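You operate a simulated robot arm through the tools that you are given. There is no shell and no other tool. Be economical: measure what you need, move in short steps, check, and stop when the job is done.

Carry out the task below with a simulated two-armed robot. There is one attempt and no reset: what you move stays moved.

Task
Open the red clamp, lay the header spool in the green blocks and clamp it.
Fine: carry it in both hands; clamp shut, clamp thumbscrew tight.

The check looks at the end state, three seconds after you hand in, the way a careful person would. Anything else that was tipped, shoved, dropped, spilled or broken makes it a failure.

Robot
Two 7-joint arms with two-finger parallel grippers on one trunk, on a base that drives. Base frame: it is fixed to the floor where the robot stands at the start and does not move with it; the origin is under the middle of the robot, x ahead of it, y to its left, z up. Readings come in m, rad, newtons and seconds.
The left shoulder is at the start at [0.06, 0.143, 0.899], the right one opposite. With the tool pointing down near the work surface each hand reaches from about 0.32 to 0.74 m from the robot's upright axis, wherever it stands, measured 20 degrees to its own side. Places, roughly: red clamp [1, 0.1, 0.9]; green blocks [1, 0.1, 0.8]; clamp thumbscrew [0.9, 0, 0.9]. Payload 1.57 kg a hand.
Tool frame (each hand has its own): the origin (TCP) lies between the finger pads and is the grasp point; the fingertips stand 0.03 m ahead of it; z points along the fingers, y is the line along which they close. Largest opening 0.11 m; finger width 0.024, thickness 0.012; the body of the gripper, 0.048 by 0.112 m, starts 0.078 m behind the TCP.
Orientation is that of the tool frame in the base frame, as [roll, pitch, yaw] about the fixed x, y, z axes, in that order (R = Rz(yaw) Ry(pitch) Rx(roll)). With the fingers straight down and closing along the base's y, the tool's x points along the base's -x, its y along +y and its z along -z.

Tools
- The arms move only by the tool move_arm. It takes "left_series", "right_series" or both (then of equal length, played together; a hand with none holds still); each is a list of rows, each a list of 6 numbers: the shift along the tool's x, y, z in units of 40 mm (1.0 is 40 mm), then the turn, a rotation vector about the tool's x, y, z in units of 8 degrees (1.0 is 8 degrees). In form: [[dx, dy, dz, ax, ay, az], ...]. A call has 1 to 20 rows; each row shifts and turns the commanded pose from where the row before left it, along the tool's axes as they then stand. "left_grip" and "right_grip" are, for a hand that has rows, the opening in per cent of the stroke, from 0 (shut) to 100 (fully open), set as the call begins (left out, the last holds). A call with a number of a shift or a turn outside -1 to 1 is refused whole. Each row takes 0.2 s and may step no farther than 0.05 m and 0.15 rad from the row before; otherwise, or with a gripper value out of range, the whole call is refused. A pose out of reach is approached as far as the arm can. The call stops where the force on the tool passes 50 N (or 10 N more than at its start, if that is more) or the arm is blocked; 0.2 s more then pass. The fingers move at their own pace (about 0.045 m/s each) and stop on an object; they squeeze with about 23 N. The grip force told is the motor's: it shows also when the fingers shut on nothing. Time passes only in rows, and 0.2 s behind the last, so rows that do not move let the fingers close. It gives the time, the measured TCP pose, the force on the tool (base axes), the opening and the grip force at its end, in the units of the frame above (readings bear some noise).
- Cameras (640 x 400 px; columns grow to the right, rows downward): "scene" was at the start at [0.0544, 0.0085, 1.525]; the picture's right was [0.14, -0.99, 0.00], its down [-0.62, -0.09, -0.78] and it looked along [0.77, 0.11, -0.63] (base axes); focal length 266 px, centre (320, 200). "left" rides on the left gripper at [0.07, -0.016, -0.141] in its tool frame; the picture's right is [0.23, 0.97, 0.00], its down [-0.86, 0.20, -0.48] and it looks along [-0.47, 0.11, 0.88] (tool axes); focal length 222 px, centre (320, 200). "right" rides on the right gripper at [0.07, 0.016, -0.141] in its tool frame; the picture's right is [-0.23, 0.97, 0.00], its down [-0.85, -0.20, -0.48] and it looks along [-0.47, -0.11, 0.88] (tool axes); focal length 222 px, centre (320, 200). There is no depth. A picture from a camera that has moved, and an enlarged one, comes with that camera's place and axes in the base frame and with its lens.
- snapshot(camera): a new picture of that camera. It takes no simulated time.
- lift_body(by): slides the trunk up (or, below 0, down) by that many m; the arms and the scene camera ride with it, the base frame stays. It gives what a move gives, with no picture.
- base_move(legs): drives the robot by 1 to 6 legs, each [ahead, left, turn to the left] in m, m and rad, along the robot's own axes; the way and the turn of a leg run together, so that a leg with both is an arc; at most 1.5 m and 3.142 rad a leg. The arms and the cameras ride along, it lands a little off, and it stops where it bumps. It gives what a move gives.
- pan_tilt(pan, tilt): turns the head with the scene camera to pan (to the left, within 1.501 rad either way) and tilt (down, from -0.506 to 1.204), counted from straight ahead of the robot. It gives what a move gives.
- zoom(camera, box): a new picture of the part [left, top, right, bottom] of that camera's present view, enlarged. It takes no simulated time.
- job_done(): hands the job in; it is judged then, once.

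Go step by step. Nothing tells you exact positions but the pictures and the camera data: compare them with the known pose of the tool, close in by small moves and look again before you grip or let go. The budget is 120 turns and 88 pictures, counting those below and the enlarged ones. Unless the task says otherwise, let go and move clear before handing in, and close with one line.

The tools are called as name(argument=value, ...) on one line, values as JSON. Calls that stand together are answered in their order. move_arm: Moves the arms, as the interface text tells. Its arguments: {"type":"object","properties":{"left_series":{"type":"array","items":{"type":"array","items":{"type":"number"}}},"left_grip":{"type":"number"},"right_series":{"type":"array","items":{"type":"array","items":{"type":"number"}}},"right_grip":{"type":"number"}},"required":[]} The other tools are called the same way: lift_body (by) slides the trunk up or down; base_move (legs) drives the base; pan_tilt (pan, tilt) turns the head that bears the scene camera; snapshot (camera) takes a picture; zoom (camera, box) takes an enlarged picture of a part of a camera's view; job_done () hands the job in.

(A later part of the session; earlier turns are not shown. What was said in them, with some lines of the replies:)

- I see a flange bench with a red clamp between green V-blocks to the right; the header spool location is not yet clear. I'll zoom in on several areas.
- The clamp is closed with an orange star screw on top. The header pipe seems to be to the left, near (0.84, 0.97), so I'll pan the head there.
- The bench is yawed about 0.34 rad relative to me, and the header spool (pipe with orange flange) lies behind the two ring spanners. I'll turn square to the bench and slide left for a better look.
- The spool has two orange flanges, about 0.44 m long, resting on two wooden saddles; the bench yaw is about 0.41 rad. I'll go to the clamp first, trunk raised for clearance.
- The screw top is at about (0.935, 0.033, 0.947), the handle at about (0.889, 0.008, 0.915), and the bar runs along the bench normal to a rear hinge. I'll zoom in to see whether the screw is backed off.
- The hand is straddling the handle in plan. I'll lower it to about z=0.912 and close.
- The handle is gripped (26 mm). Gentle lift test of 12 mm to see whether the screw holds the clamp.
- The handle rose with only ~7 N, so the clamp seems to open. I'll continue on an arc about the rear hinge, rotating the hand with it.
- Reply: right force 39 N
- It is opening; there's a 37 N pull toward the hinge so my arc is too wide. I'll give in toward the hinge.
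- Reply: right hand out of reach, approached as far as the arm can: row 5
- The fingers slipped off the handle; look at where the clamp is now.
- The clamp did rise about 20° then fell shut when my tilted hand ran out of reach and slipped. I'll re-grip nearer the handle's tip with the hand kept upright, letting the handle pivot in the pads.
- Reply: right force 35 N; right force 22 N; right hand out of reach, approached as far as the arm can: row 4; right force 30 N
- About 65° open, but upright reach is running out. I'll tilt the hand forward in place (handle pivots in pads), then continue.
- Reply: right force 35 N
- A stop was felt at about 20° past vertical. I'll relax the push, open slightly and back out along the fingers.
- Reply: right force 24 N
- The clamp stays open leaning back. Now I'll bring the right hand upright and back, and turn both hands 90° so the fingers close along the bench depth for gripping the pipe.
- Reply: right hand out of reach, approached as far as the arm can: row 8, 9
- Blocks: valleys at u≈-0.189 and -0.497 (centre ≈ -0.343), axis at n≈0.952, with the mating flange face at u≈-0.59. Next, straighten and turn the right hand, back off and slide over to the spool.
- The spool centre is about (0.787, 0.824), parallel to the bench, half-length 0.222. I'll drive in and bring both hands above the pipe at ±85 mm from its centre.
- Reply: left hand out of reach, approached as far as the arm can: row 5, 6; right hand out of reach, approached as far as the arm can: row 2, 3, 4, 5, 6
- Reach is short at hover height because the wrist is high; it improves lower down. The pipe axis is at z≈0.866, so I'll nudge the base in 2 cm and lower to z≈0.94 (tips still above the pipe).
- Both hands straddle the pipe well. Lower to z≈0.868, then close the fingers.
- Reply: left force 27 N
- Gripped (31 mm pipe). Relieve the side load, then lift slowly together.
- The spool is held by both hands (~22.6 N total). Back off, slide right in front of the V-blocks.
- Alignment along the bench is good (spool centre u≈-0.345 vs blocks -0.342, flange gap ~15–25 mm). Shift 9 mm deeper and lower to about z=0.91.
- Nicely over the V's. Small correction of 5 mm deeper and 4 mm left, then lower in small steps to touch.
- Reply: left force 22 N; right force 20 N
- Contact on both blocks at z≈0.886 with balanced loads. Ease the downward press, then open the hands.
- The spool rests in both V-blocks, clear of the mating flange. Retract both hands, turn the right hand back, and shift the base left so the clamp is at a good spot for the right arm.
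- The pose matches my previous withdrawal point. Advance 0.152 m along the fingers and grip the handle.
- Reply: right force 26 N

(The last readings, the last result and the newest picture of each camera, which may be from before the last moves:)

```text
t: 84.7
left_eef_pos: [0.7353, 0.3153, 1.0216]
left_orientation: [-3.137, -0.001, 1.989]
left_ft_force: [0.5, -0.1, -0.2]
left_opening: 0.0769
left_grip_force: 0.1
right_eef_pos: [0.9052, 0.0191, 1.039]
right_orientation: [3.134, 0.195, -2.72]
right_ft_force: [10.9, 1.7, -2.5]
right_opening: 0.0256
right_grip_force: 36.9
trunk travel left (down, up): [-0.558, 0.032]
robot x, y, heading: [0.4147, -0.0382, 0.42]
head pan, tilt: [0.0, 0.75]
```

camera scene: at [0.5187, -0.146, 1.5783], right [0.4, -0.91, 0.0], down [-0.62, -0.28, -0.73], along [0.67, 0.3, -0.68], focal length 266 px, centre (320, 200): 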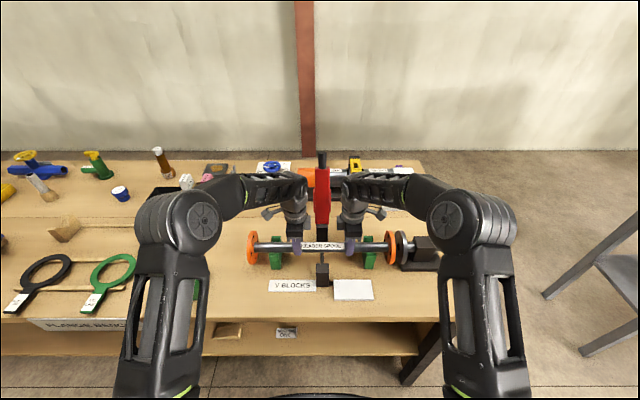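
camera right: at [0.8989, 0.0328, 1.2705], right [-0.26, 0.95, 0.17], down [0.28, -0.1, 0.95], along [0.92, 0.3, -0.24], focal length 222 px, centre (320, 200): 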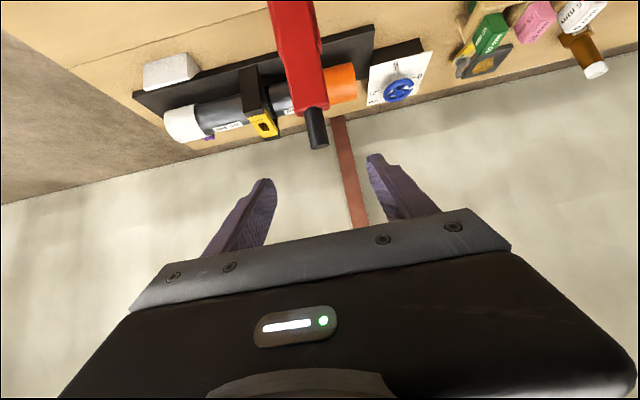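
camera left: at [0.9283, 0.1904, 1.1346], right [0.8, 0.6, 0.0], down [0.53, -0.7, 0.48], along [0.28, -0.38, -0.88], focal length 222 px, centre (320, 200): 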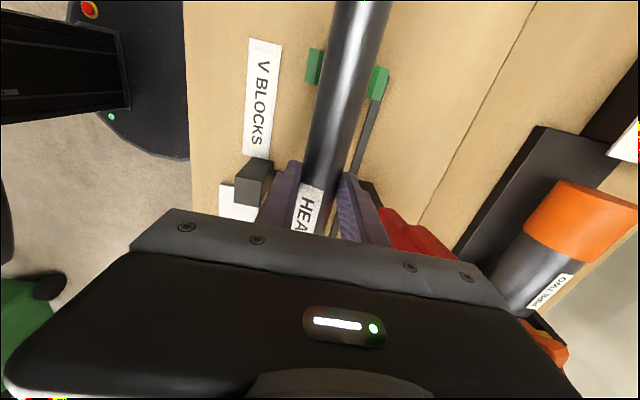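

move_arm(right_series=[[0.295, 0, 0.4, 0, 0.35, 0], [0.28, 0, 0.455, 0, 0.35, 0], [0.21, 0, 0.487, 0, 0.35, 0], [0.138, 0, 0.517, 0, 0.35, 0], [0, 0, 0, 0, 0, 0]])

zoom(camera="scene", box=[260, 150, 480, 290])

```text
t: 85.9
left_eef_pos: [0.7346, 0.3159, 1.0226]
left_orientation: [-3.137, 0.0, 1.991]
left_ft_force: [-0.1, 0.1, -0.8]
left_opening: 0.0768
left_grip_force: 0.0
right_eef_pos: [0.8789, 0.007, 0.9611]
right_orientation: [3.134, -0.001, -2.715]
right_ft_force: [4.7, -0.7, -0.9]
right_opening: 0.0258
right_grip_force: 37.2
trunk travel left (down, up): [-0.558, 0.032]
robot x, y, heading: [0.4118, -0.0341, 0.416]
head pan, tilt: [0.0, 0.75]
```

```text
2.86 times, centred on (370, 220) of scene
camera zoom: at [0.4628, -0.0165, 1.5786], right [0.41, -0.91, 0.0], down [-0.62, -0.28, -0.73], along [0.67, 0.3, -0.68], focal length 760 px, centre (177, 143)
```

zoom: 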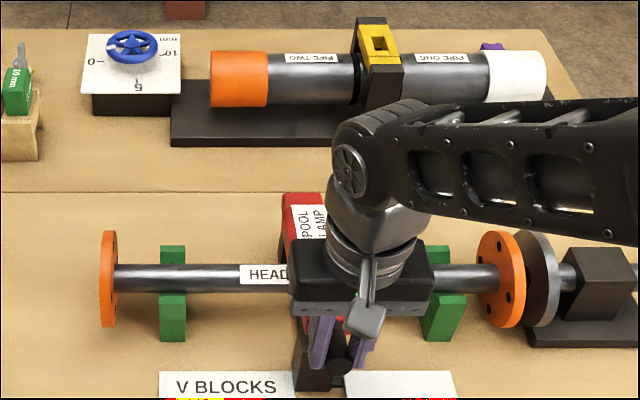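

move_arm(right_series=[[0.03, 0, 0.27, 0, 0, 0], [0.02, 0, 0.27, 0, 0, 0], [0, 0, 0.27, 0, 0, 0], [0, 0, 0.2, 0, 0, 0], [0, 0, 0, 0, 0, 0]])

```text
t: 87.1
left_eef_pos: [0.7337, 0.3142, 1.0219]
left_orientation: [-3.14, 0.001, 1.99]
left_ft_force: [0.2, -0.3, 0.6]
left_opening: 0.077
left_grip_force: 0.1
right_eef_pos: [0.8746, 0.004, 0.921]
right_orientation: [3.138, -0.001, -2.718]
right_ft_force: [-6.7, -9.5, 1.2]
right_opening: 0.0255
right_grip_force: 36.7
trunk travel left (down, up): [-0.558, 0.032]
robot x, y, heading: [0.4117, -0.032, 0.416]
head pan, tilt: [0.0, 0.75]
```

move_arm(right_series=[[0, -0.04, 0.12, 0, 0, 0], [0, 0, 0.12, 0, 0, 0], [0, 0, 0.1, 0, 0, 0], [0, 0, 0, 0, 0, 0]])

```text
t: 88.1
left_eef_pos: [0.7335, 0.3148, 1.0228]
left_orientation: [3.141, 0.001, 1.99]
left_ft_force: [-0.4, -0.2, 0.8]
left_opening: 0.0768
left_grip_force: 0.0
right_eef_pos: [0.8774, 0.0066, 0.9101]
right_orientation: [3.135, 0.009, -2.716]
right_ft_force: [-1.5, -0.7, 39.3]
right_opening: 0.0257
right_grip_force: 37.6
trunk travel left (down, up): [-0.558, 0.032]
robot x, y, heading: [0.4168, -0.0344, 0.42]
head pan, tilt: [0.0, 0.75]
```

Firm contact: the bar is down. Release, rise and inspect the clamp and screw.

move_arm(right_series=[[0, 0, 0, 0, 0, 0], [0, 0, 0, 0, 0, 0], [0, 0, 0, 0, 0, 0], [0, 0, -0.8, 0, 0, 0], [0, 0, -0.8, 0, 0, 0], [0, 0, -0.8, 0, 0, 0], [0, 0, 0, 0, 0, 0]], right_grip=60)

zoom(camera="right", box=[240, 80, 420, 260])

```text
t: 89.7
left_eef_pos: [0.7355, 0.317, 1.0213]
left_orientation: [-3.14, 0.0, 1.99]
left_ft_force: [0.6, -0.1, 0.8]
left_opening: 0.0772
left_grip_force: 0.2
right_eef_pos: [0.8754, 0.005, 1.0048]
right_orientation: [3.136, 0.0, -2.719]
right_ft_force: [0.7, -0.2, 0.6]
right_opening: 0.0661
right_grip_force: 0.0
trunk travel left (down, up): [-0.558, 0.032]
robot x, y, heading: [0.4152, -0.0374, 0.418]
head pan, tilt: [0.0, 0.75]
```

```text
2.22 times, centred on (330, 170) of right
camera zoom: at [0.806, -0.0104, 1.1457], right [-0.19, 0.98, 0.01], down [0.86, 0.17, 0.48], along [0.47, 0.1, -0.88], focal length 494 px, centre (298, 267)
```

zoom: 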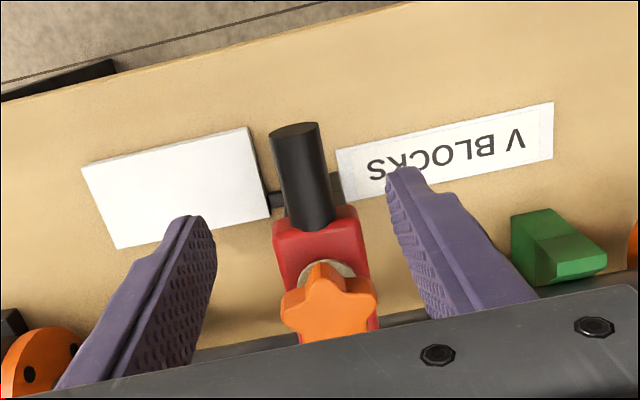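

The clamp is down over the spool. Now the thumbscrew: knob centre about (0.933, 0.032), knob z≈0.93–0.947. I'll move above it with an 18° offset to line up with a star point.

move_arm(right_series=[[-0.8, 0.02, 0, 0, 0, 0], [-0.8, 0.02, 0, 0, 0, 0], [0, 0, 0, 0, 0, -0.75], [0, 0, 0, 0, 0, -0.75], [0, 0, 0.3, 0, 0, -0.75], [0, 0, 0, 0, 0, 0]])

zoom(camera="right", box=[220, 60, 420, 240])

```text
t: 91.1
left_eef_pos: [0.7352, 0.3165, 1.0206]
left_orientation: [-3.14, 0.0, 1.989]
left_ft_force: [0.4, -0.8, -0.2]
left_opening: 0.077
left_grip_force: 0.2
right_eef_pos: [0.9339, 0.0333, 0.9926]
right_orientation: [3.138, 0.002, -2.402]
right_ft_force: [-0.3, -0.2, -0.3]
right_opening: 0.066
right_grip_force: 0.0
trunk travel left (down, up): [-0.558, 0.032]
robot x, y, heading: [0.4128, -0.0342, 0.416]
head pan, tilt: [0.0, 0.75]
```

```text
2.22 times, centred on (320, 150) of right
camera zoom: at [0.873, -0.0027, 1.1337], right [-0.49, 0.87, 0.01], down [0.77, 0.43, 0.48], along [0.42, 0.24, -0.88], focal length 494 px, centre (320, 311)
```

zoom: 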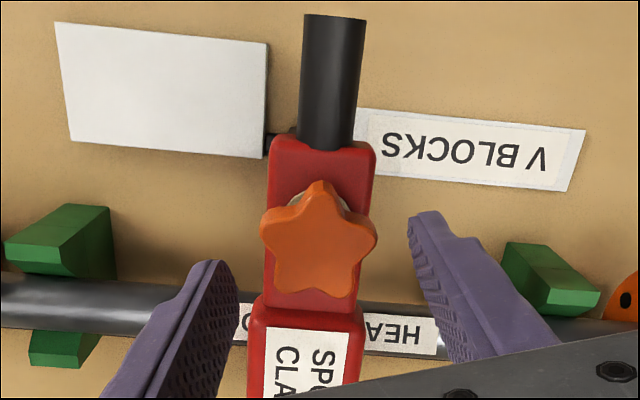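

Well centred and aligned with the star. Lower to z≈0.958 (tips just above the bar) and close on the knob.

move_arm(right_series=[[0, 0, 0.45, 0, 0, 0], [0, 0, 0.42, 0, 0, 0], [0, 0, 0, 0, 0, 0]])

move_arm(right_series=[[0, 0, 0, 0, 0, 0], [0, 0, 0, 0, 0, 0], [0, 0, 0, 0, 0, 0], [0, 0, 0, 0, 0, 0]], right_grip=0)

zoom(camera="right", box=[220, 60, 420, 240])

```text
t: 91.9
left_eef_pos: [0.735, 0.3157, 1.0226]
left_orientation: [-3.141, -0.001, 1.99]
left_ft_force: [-0.1, 0.0, 0.5]
left_opening: 0.077
left_grip_force: 0.1
right_eef_pos: [0.9331, 0.0343, 0.9561]
right_orientation: [3.137, 0.003, -2.405]
right_ft_force: [-0.2, 0.5, 0.2]
right_opening: 0.0663
right_grip_force: 0.1
trunk travel left (down, up): [-0.558, 0.032]
robot x, y, heading: [0.4144, -0.0337, 0.42]
head pan, tilt: [0.0, 0.75]
```

```text
t: 92.9
left_eef_pos: [0.7356, 0.3144, 1.0211]
left_orientation: [-3.138, -0.002, 1.987]
left_ft_force: [-0.7, -0.1, -0.3]
left_opening: 0.077
left_grip_force: 0.0
right_eef_pos: [0.9343, 0.0311, 0.9567]
right_orientation: [3.138, 0.003, -2.402]
right_ft_force: [12.0, -11.5, 1.1]
right_opening: 0.0462
right_grip_force: 39.7
trunk travel left (down, up): [-0.558, 0.032]
robot x, y, heading: [0.4135, -0.0344, 0.421]
head pan, tilt: [0.0, 0.75]
```

```text
2.22 times, centred on (320, 150) of right
camera zoom: at [0.873, -0.004, 1.0974], right [-0.49, 0.87, 0.0], down [0.77, 0.42, 0.48], along [0.42, 0.24, -0.88], focal length 494 px, centre (320, 311)
```

zoom: 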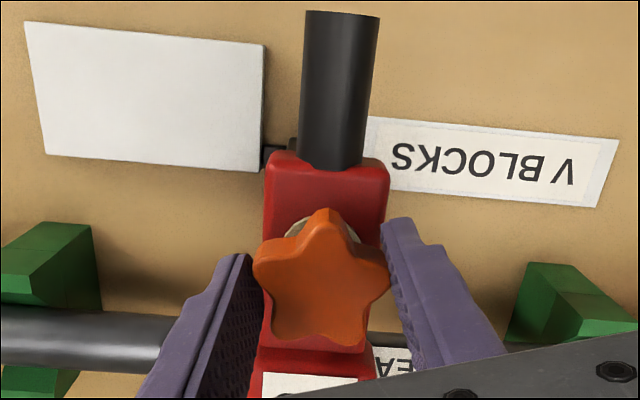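

Knob gripped (46 mm). Relieve side load and turn clockwise (tighten) about 56°.

move_arm(right_series=[[0, -0.09, 0, 0, 0, 0], [0, 0, 0, 0, 0, 1], [0, 0, 0, 0, 0, 1], [0, 0, 0, 0, 0, 1], [0, 0, 0, 0, 0, 1], [0, 0, 0, 0, 0, 1], [0, 0, 0, 0, 0, 1], [0, 0, 0, 0, 0, 1], [0, 0, 0, 0, 0, 0]])

zoom(camera="right", box=[220, 60, 420, 240])

```text
t: 94.9
left_eef_pos: [0.734, 0.3172, 1.021]
left_orientation: [-3.137, 0.004, 1.991]
left_ft_force: [0.2, -0.7, 0.2]
left_opening: 0.0772
left_grip_force: 0.1
right_eef_pos: [0.9354, 0.0331, 0.9571]
right_orientation: [3.136, -0.003, 2.904]
right_ft_force: [-8.6, 19.8, -4.9]
right_opening: 0.0464
right_grip_force: 44.6
trunk travel left (down, up): [-0.558, 0.032]
robot x, y, heading: [0.4156, -0.0311, 0.419]
head pan, tilt: [0.0, 0.75]
```

```text
2.22 times, centred on (320, 150) of right
camera zoom: at [0.8715, 0.0656, 1.0988], right [0.45, 0.89, 0.0], down [0.78, -0.4, 0.47], along [0.43, -0.21, -0.88], focal length 494 px, centre (320, 311)
```

zoom: 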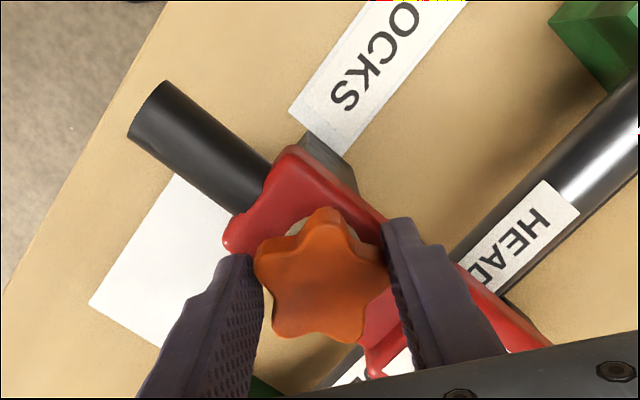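

The knob turned with the hand. Continue clockwise.

move_arm(right_series=[[0, 0, 0, 0, 0, 1], [0, 0, 0, 0, 0, 1], [0, 0, 0, 0, 0, 1], [0, 0, 0, 0, 0, 1], [0, 0, 0, 0, 0, 1], [0, 0, 0, 0, 0, 1], [0, 0, 0, 0, 0, 1], [0, 0, 0, 0, 0, 0]])

zoom(camera="right", box=[220, 60, 420, 240])

```text
t: 96.7
left_eef_pos: [0.7343, 0.3178, 1.0206]
left_orientation: [-3.138, 0.001, 1.988]
left_ft_force: [0.2, 0.3, -0.3]
left_opening: 0.0769
left_grip_force: 0.0
right_eef_pos: [0.9374, 0.0372, 0.9566]
right_orientation: [3.14, -0.007, 1.928]
right_ft_force: [0.6, 32.6, -5.7]
right_opening: 0.0463
right_grip_force: 45.0
trunk travel left (down, up): [-0.558, 0.032]
robot x, y, heading: [0.4163, -0.0359, 0.422]
head pan, tilt: [0.0, 0.75]
```

```text
2.22 times, centred on (320, 150) of right
camera zoom: at [0.9281, 0.1057, 1.0986], right [0.99, 0.13, 0.0], down [0.11, -0.87, 0.47], along [0.06, -0.47, -0.88], focal length 494 px, centre (320, 311)
```

zoom: 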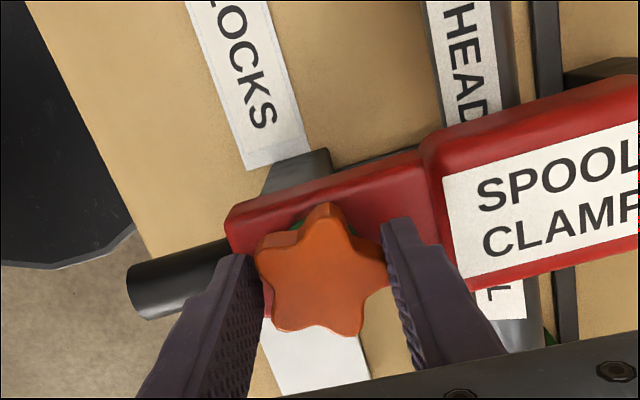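

move_arm(right_series=[[0.15, 0, 0, 0, 0, 0], [0, 0, 0, 0, 0, 1], [0, 0, 0, 0, 0, 1], [0, 0, 0, 0, 0, 1], [0, 0, 0, 0, 0, 1], [0, 0, 0, 0, 0, 1], [0, 0, 0, 0, 0, 0]])

```text
t: 98.3
left_eef_pos: [0.7367, 0.3153, 1.0203]
left_orientation: [-3.139, -0.002, 1.988]
left_ft_force: [0.8, -0.5, 0.6]
left_opening: 0.0769
left_grip_force: 0.1
right_eef_pos: [0.9361, 0.0334, 0.9565]
right_orientation: [-3.141, -0.004, 1.222]
right_ft_force: [20.3, -3.9, 5.8]
right_opening: 0.0442
right_grip_force: 44.6
trunk travel left (down, up): [-0.558, 0.032]
robot x, y, heading: [0.4123, -0.0324, 0.417]
head pan, tilt: [0.0, 0.75]
```

The opening changed slightly — possibly the knob now resists. Check.

zoom(camera="right", box=[220, 60, 420, 240])

```text
2.22 times, centred on (320, 150) of right
camera zoom: at [0.977, 0.0932, 1.0972], right [0.84, -0.55, 0.0], down [-0.48, -0.74, 0.48], along [-0.26, -0.4, -0.88], focal length 494 px, centre (320, 311)
```

zoom: 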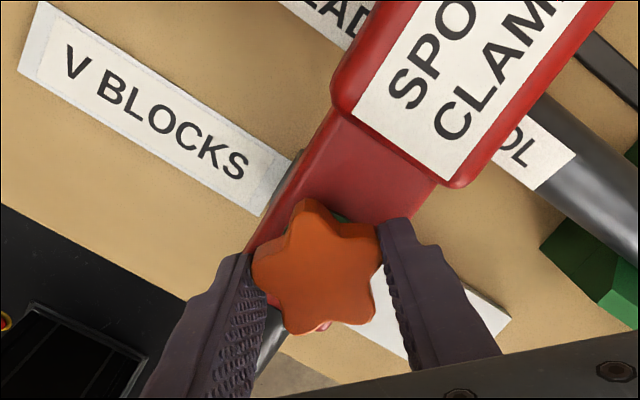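

The knob now slips against resistance and the collar under it appears green, so it seems tight. Release, rise, and inspect.

move_arm(right_series=[[0, 0, 0, 0, 0, 0.6], [0, 0, 0, 0, 0, 0]])

move_arm(right_series=[[0, 0, 0, 0, 0, 0], [0, 0, 0, 0, 0, 0], [0, 0, 0, 0, 0, 0], [0, 0, -0.7, 0, 0, 0], [0, 0, -0.7, 0, 0, 0], [0, 0, 0, 0, 0, 0]], right_grip=65)

zoom(camera="right", box=[220, 60, 420, 240])

```text
t: 98.9
left_eef_pos: [0.7372, 0.3148, 1.0213]
left_orientation: [-3.139, -0.001, 1.989]
left_ft_force: [0.4, -0.5, -0.1]
left_opening: 0.077
left_grip_force: 0.0
right_eef_pos: [0.9366, 0.0361, 0.955]
right_orientation: [-3.138, -0.003, 1.143]
right_ft_force: [26.0, -3.6, 2.4]
right_opening: 0.0452
right_grip_force: 44.9
trunk travel left (down, up): [-0.558, 0.032]
robot x, y, heading: [0.4133, -0.0349, 0.419]
head pan, tilt: [0.0, 0.75]
```

```text
t: 100.3
left_eef_pos: [0.7346, 0.3154, 1.0204]
left_orientation: [-3.139, -0.001, 1.99]
left_ft_force: [-1.0, -0.6, 0.1]
left_opening: 0.0771
left_grip_force: 0.0
right_eef_pos: [0.9351, 0.0354, 1.0124]
right_orientation: [-3.137, -0.005, 1.143]
right_ft_force: [0.3, 0.3, -0.4]
right_opening: 0.0716
right_grip_force: 0.1
trunk travel left (down, up): [-0.558, 0.032]
robot x, y, heading: [0.413, -0.0364, 0.417]
head pan, tilt: [0.0, 0.75]
```

```text
2.22 times, centred on (320, 150) of right
camera zoom: at [0.9789, 0.0912, 1.154], right [0.79, -0.61, 0.0], down [-0.53, -0.7, 0.48], along [-0.29, -0.37, -0.88], focal length 494 px, centre (320, 311)
```

zoom: 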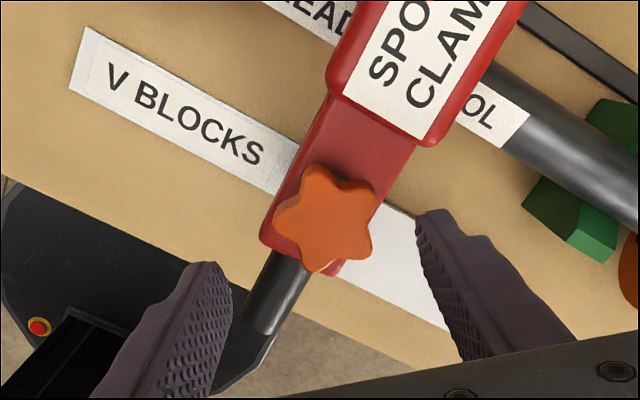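

The star has turned ≈129° from start while the hand turned 157°, so it met resistance. I'll swing the hand back and inspect the collar from a clear view, before a confirming second turn.

move_arm(right_series=[[0, 0, 0, 0, 0, -1], [0, 0, 0, 0, 0, -1], [0, 0, 0, 0, 0, -1], [0, 0, 0, 0, 0, -1], [0, 0, 0, 0, 0, -1], [0, 0, 0, 0, 0, -1], [0, 0, 0, 0, 0, -1], [0, 0, 0, 0, 0, -1], [0, 0, 0, 0, 0, -1], [0, 0, 0, 0, 0, -1], [0, 0, 0, 0, 0, -1], [0, 0, 0, 0, 0, -1], [0, 0, 0, 0, 0, -1], [0, 0, 0, 0, 0, -1], [0, 0, 0, 0, 0, -1], [0, 0, 0, 0, 0, -1], [0, 0, 0, 0, 0, -1], [0, 0, 0, 0, 0, 0]])

zoom(camera="right", box=[220, 60, 420, 240])

```text
t: 104.1
left_eef_pos: [0.7348, 0.3163, 1.0213]
left_orientation: [-3.14, 0.0, 1.991]
left_ft_force: [0.6, 0.4, -0.3]
left_opening: 0.0771
left_grip_force: 0.1
right_eef_pos: [0.9343, 0.0369, 1.0131]
right_orientation: [3.137, 0.001, -2.763]
right_ft_force: [-0.1, -0.2, 0.1]
right_opening: 0.0715
right_grip_force: 0.0
trunk travel left (down, up): [-0.558, 0.032]
robot x, y, heading: [0.4181, -0.0341, 0.415]
head pan, tilt: [0.0, 0.75]
```

```text
2.22 times, centred on (320, 150) of right
camera zoom: at [0.8646, 0.0247, 1.1543], right [-0.15, 0.99, 0.01], down [0.87, 0.13, 0.48], along [0.47, 0.08, -0.88], focal length 494 px, centre (320, 311)
```

zoom: 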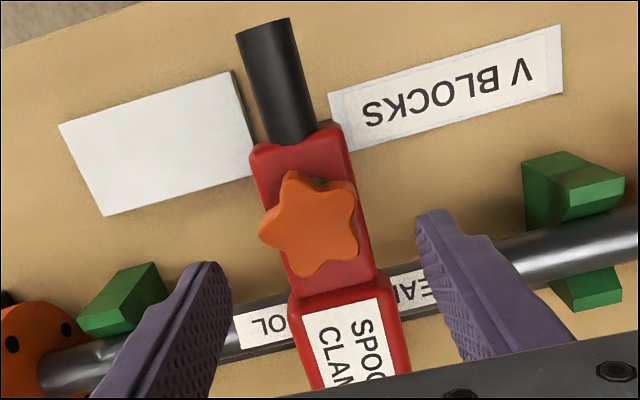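

zoom(camera="right", box=[280, 120, 360, 190])

```text
5.71 times, centred on (320, 155) of right
camera zoom: at [0.8646, 0.0247, 1.1543], right [-0.15, 0.99, 0.01], down [0.87, 0.13, 0.48], along [0.47, 0.08, -0.88], focal length 1269 px, centre (320, 457)
```

zoom: 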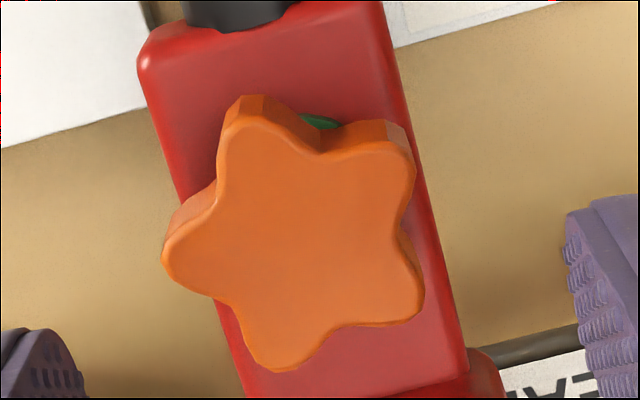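

The collar under the knob has turned from white to green, and the knob hit resistance: tight. I'll move the hand clear and do a final check of the fixture.

move_arm(right_series=[[0, 0, -0.8, 0, 0, 0], [0.5, 0, -0.5, 0, 0, 0], [0.9, -0.3, 0, 0, 0, 0], [0.9, -0.3, 0, 0, 0, 0], [0, -0.9, 0, 0, 0, 0], [0, -0.9, 0, 0, 0, 0], [0, -0.9, 0, 0, 0, 0], [0, 0, 0, 0, 0, 0]])

base_move(legs=[[-0.25, 0, 0]])

snapshot(camera="scene")

zoom(camera="scene", box=[260, 130, 480, 270])

```text
t: 105.9
left_eef_pos: [0.7335, 0.3164, 1.0225]
left_orientation: [-3.141, 0.0, 1.989]
left_ft_force: [0.8, 0.5, 0.1]
left_opening: 0.0768
left_grip_force: 0.0
right_eef_pos: [0.8979, -0.1228, 1.0653]
right_orientation: [3.137, 0.002, -2.764]
right_ft_force: [0.1, 0.8, -0.7]
right_opening: 0.0715
right_grip_force: 0.0
trunk travel left (down, up): [-0.558, 0.032]
robot x, y, heading: [0.4131, -0.0359, 0.416]
head pan, tilt: [0.0, 0.75]
```

```text
t: 107.8
left_eef_pos: [0.5088, 0.2118, 1.0223]
left_orientation: [-3.141, -0.001, 1.979]
left_ft_force: [0.4, 0.0, 0.8]
left_opening: 0.0772
left_grip_force: 0.0
right_eef_pos: [0.6697, -0.2258, 1.0654]
right_orientation: [3.137, 0.003, -2.774]
right_ft_force: [-0.9, -0.8, 1.1]
right_opening: 0.0716
right_grip_force: 0.0
trunk travel left (down, up): [-0.558, 0.032]
robot x, y, heading: [0.1868, -0.1361, 0.41]
head pan, tilt: [0.0, 0.75]
```

```text
18 pictures are left
camera scene: at [0.2336, -0.1176, 1.5788], right [0.4, -0.92, 0.0], down [-0.62, -0.27, -0.73], along [0.67, 0.29, -0.68], focal length 266 px, centre (320, 200)
```

scene: 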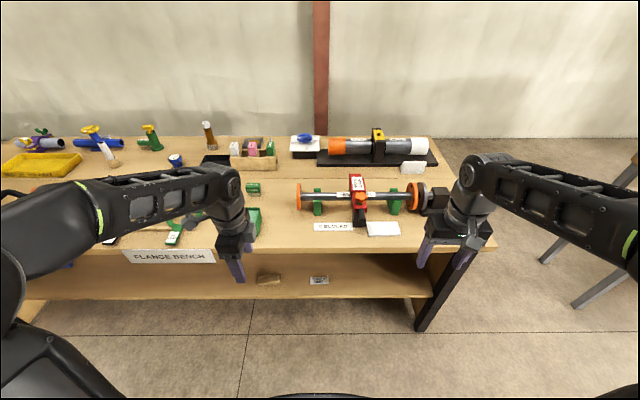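

```text
2.86 times, centred on (370, 200) of scene
camera zoom: at [0.2336, -0.1176, 1.5788], right [0.4, -0.92, 0.0], down [-0.62, -0.27, -0.73], along [0.67, 0.29, -0.68], focal length 760 px, centre (177, 200)
```

zoom: 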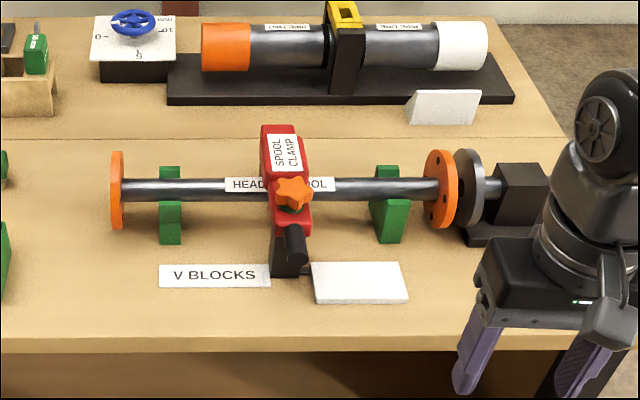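

The spool lies in both green blocks, the red clamp is shut over it with a green collar under the tightened screw, and nothing else has moved. I'm handing in.

job_done()

```text
The job is handed in.
```

The header spool was carried in both hands and now lies in the green blocks; the red clamp is shut and its thumbscrew turned until it resisted and its collar showed green.
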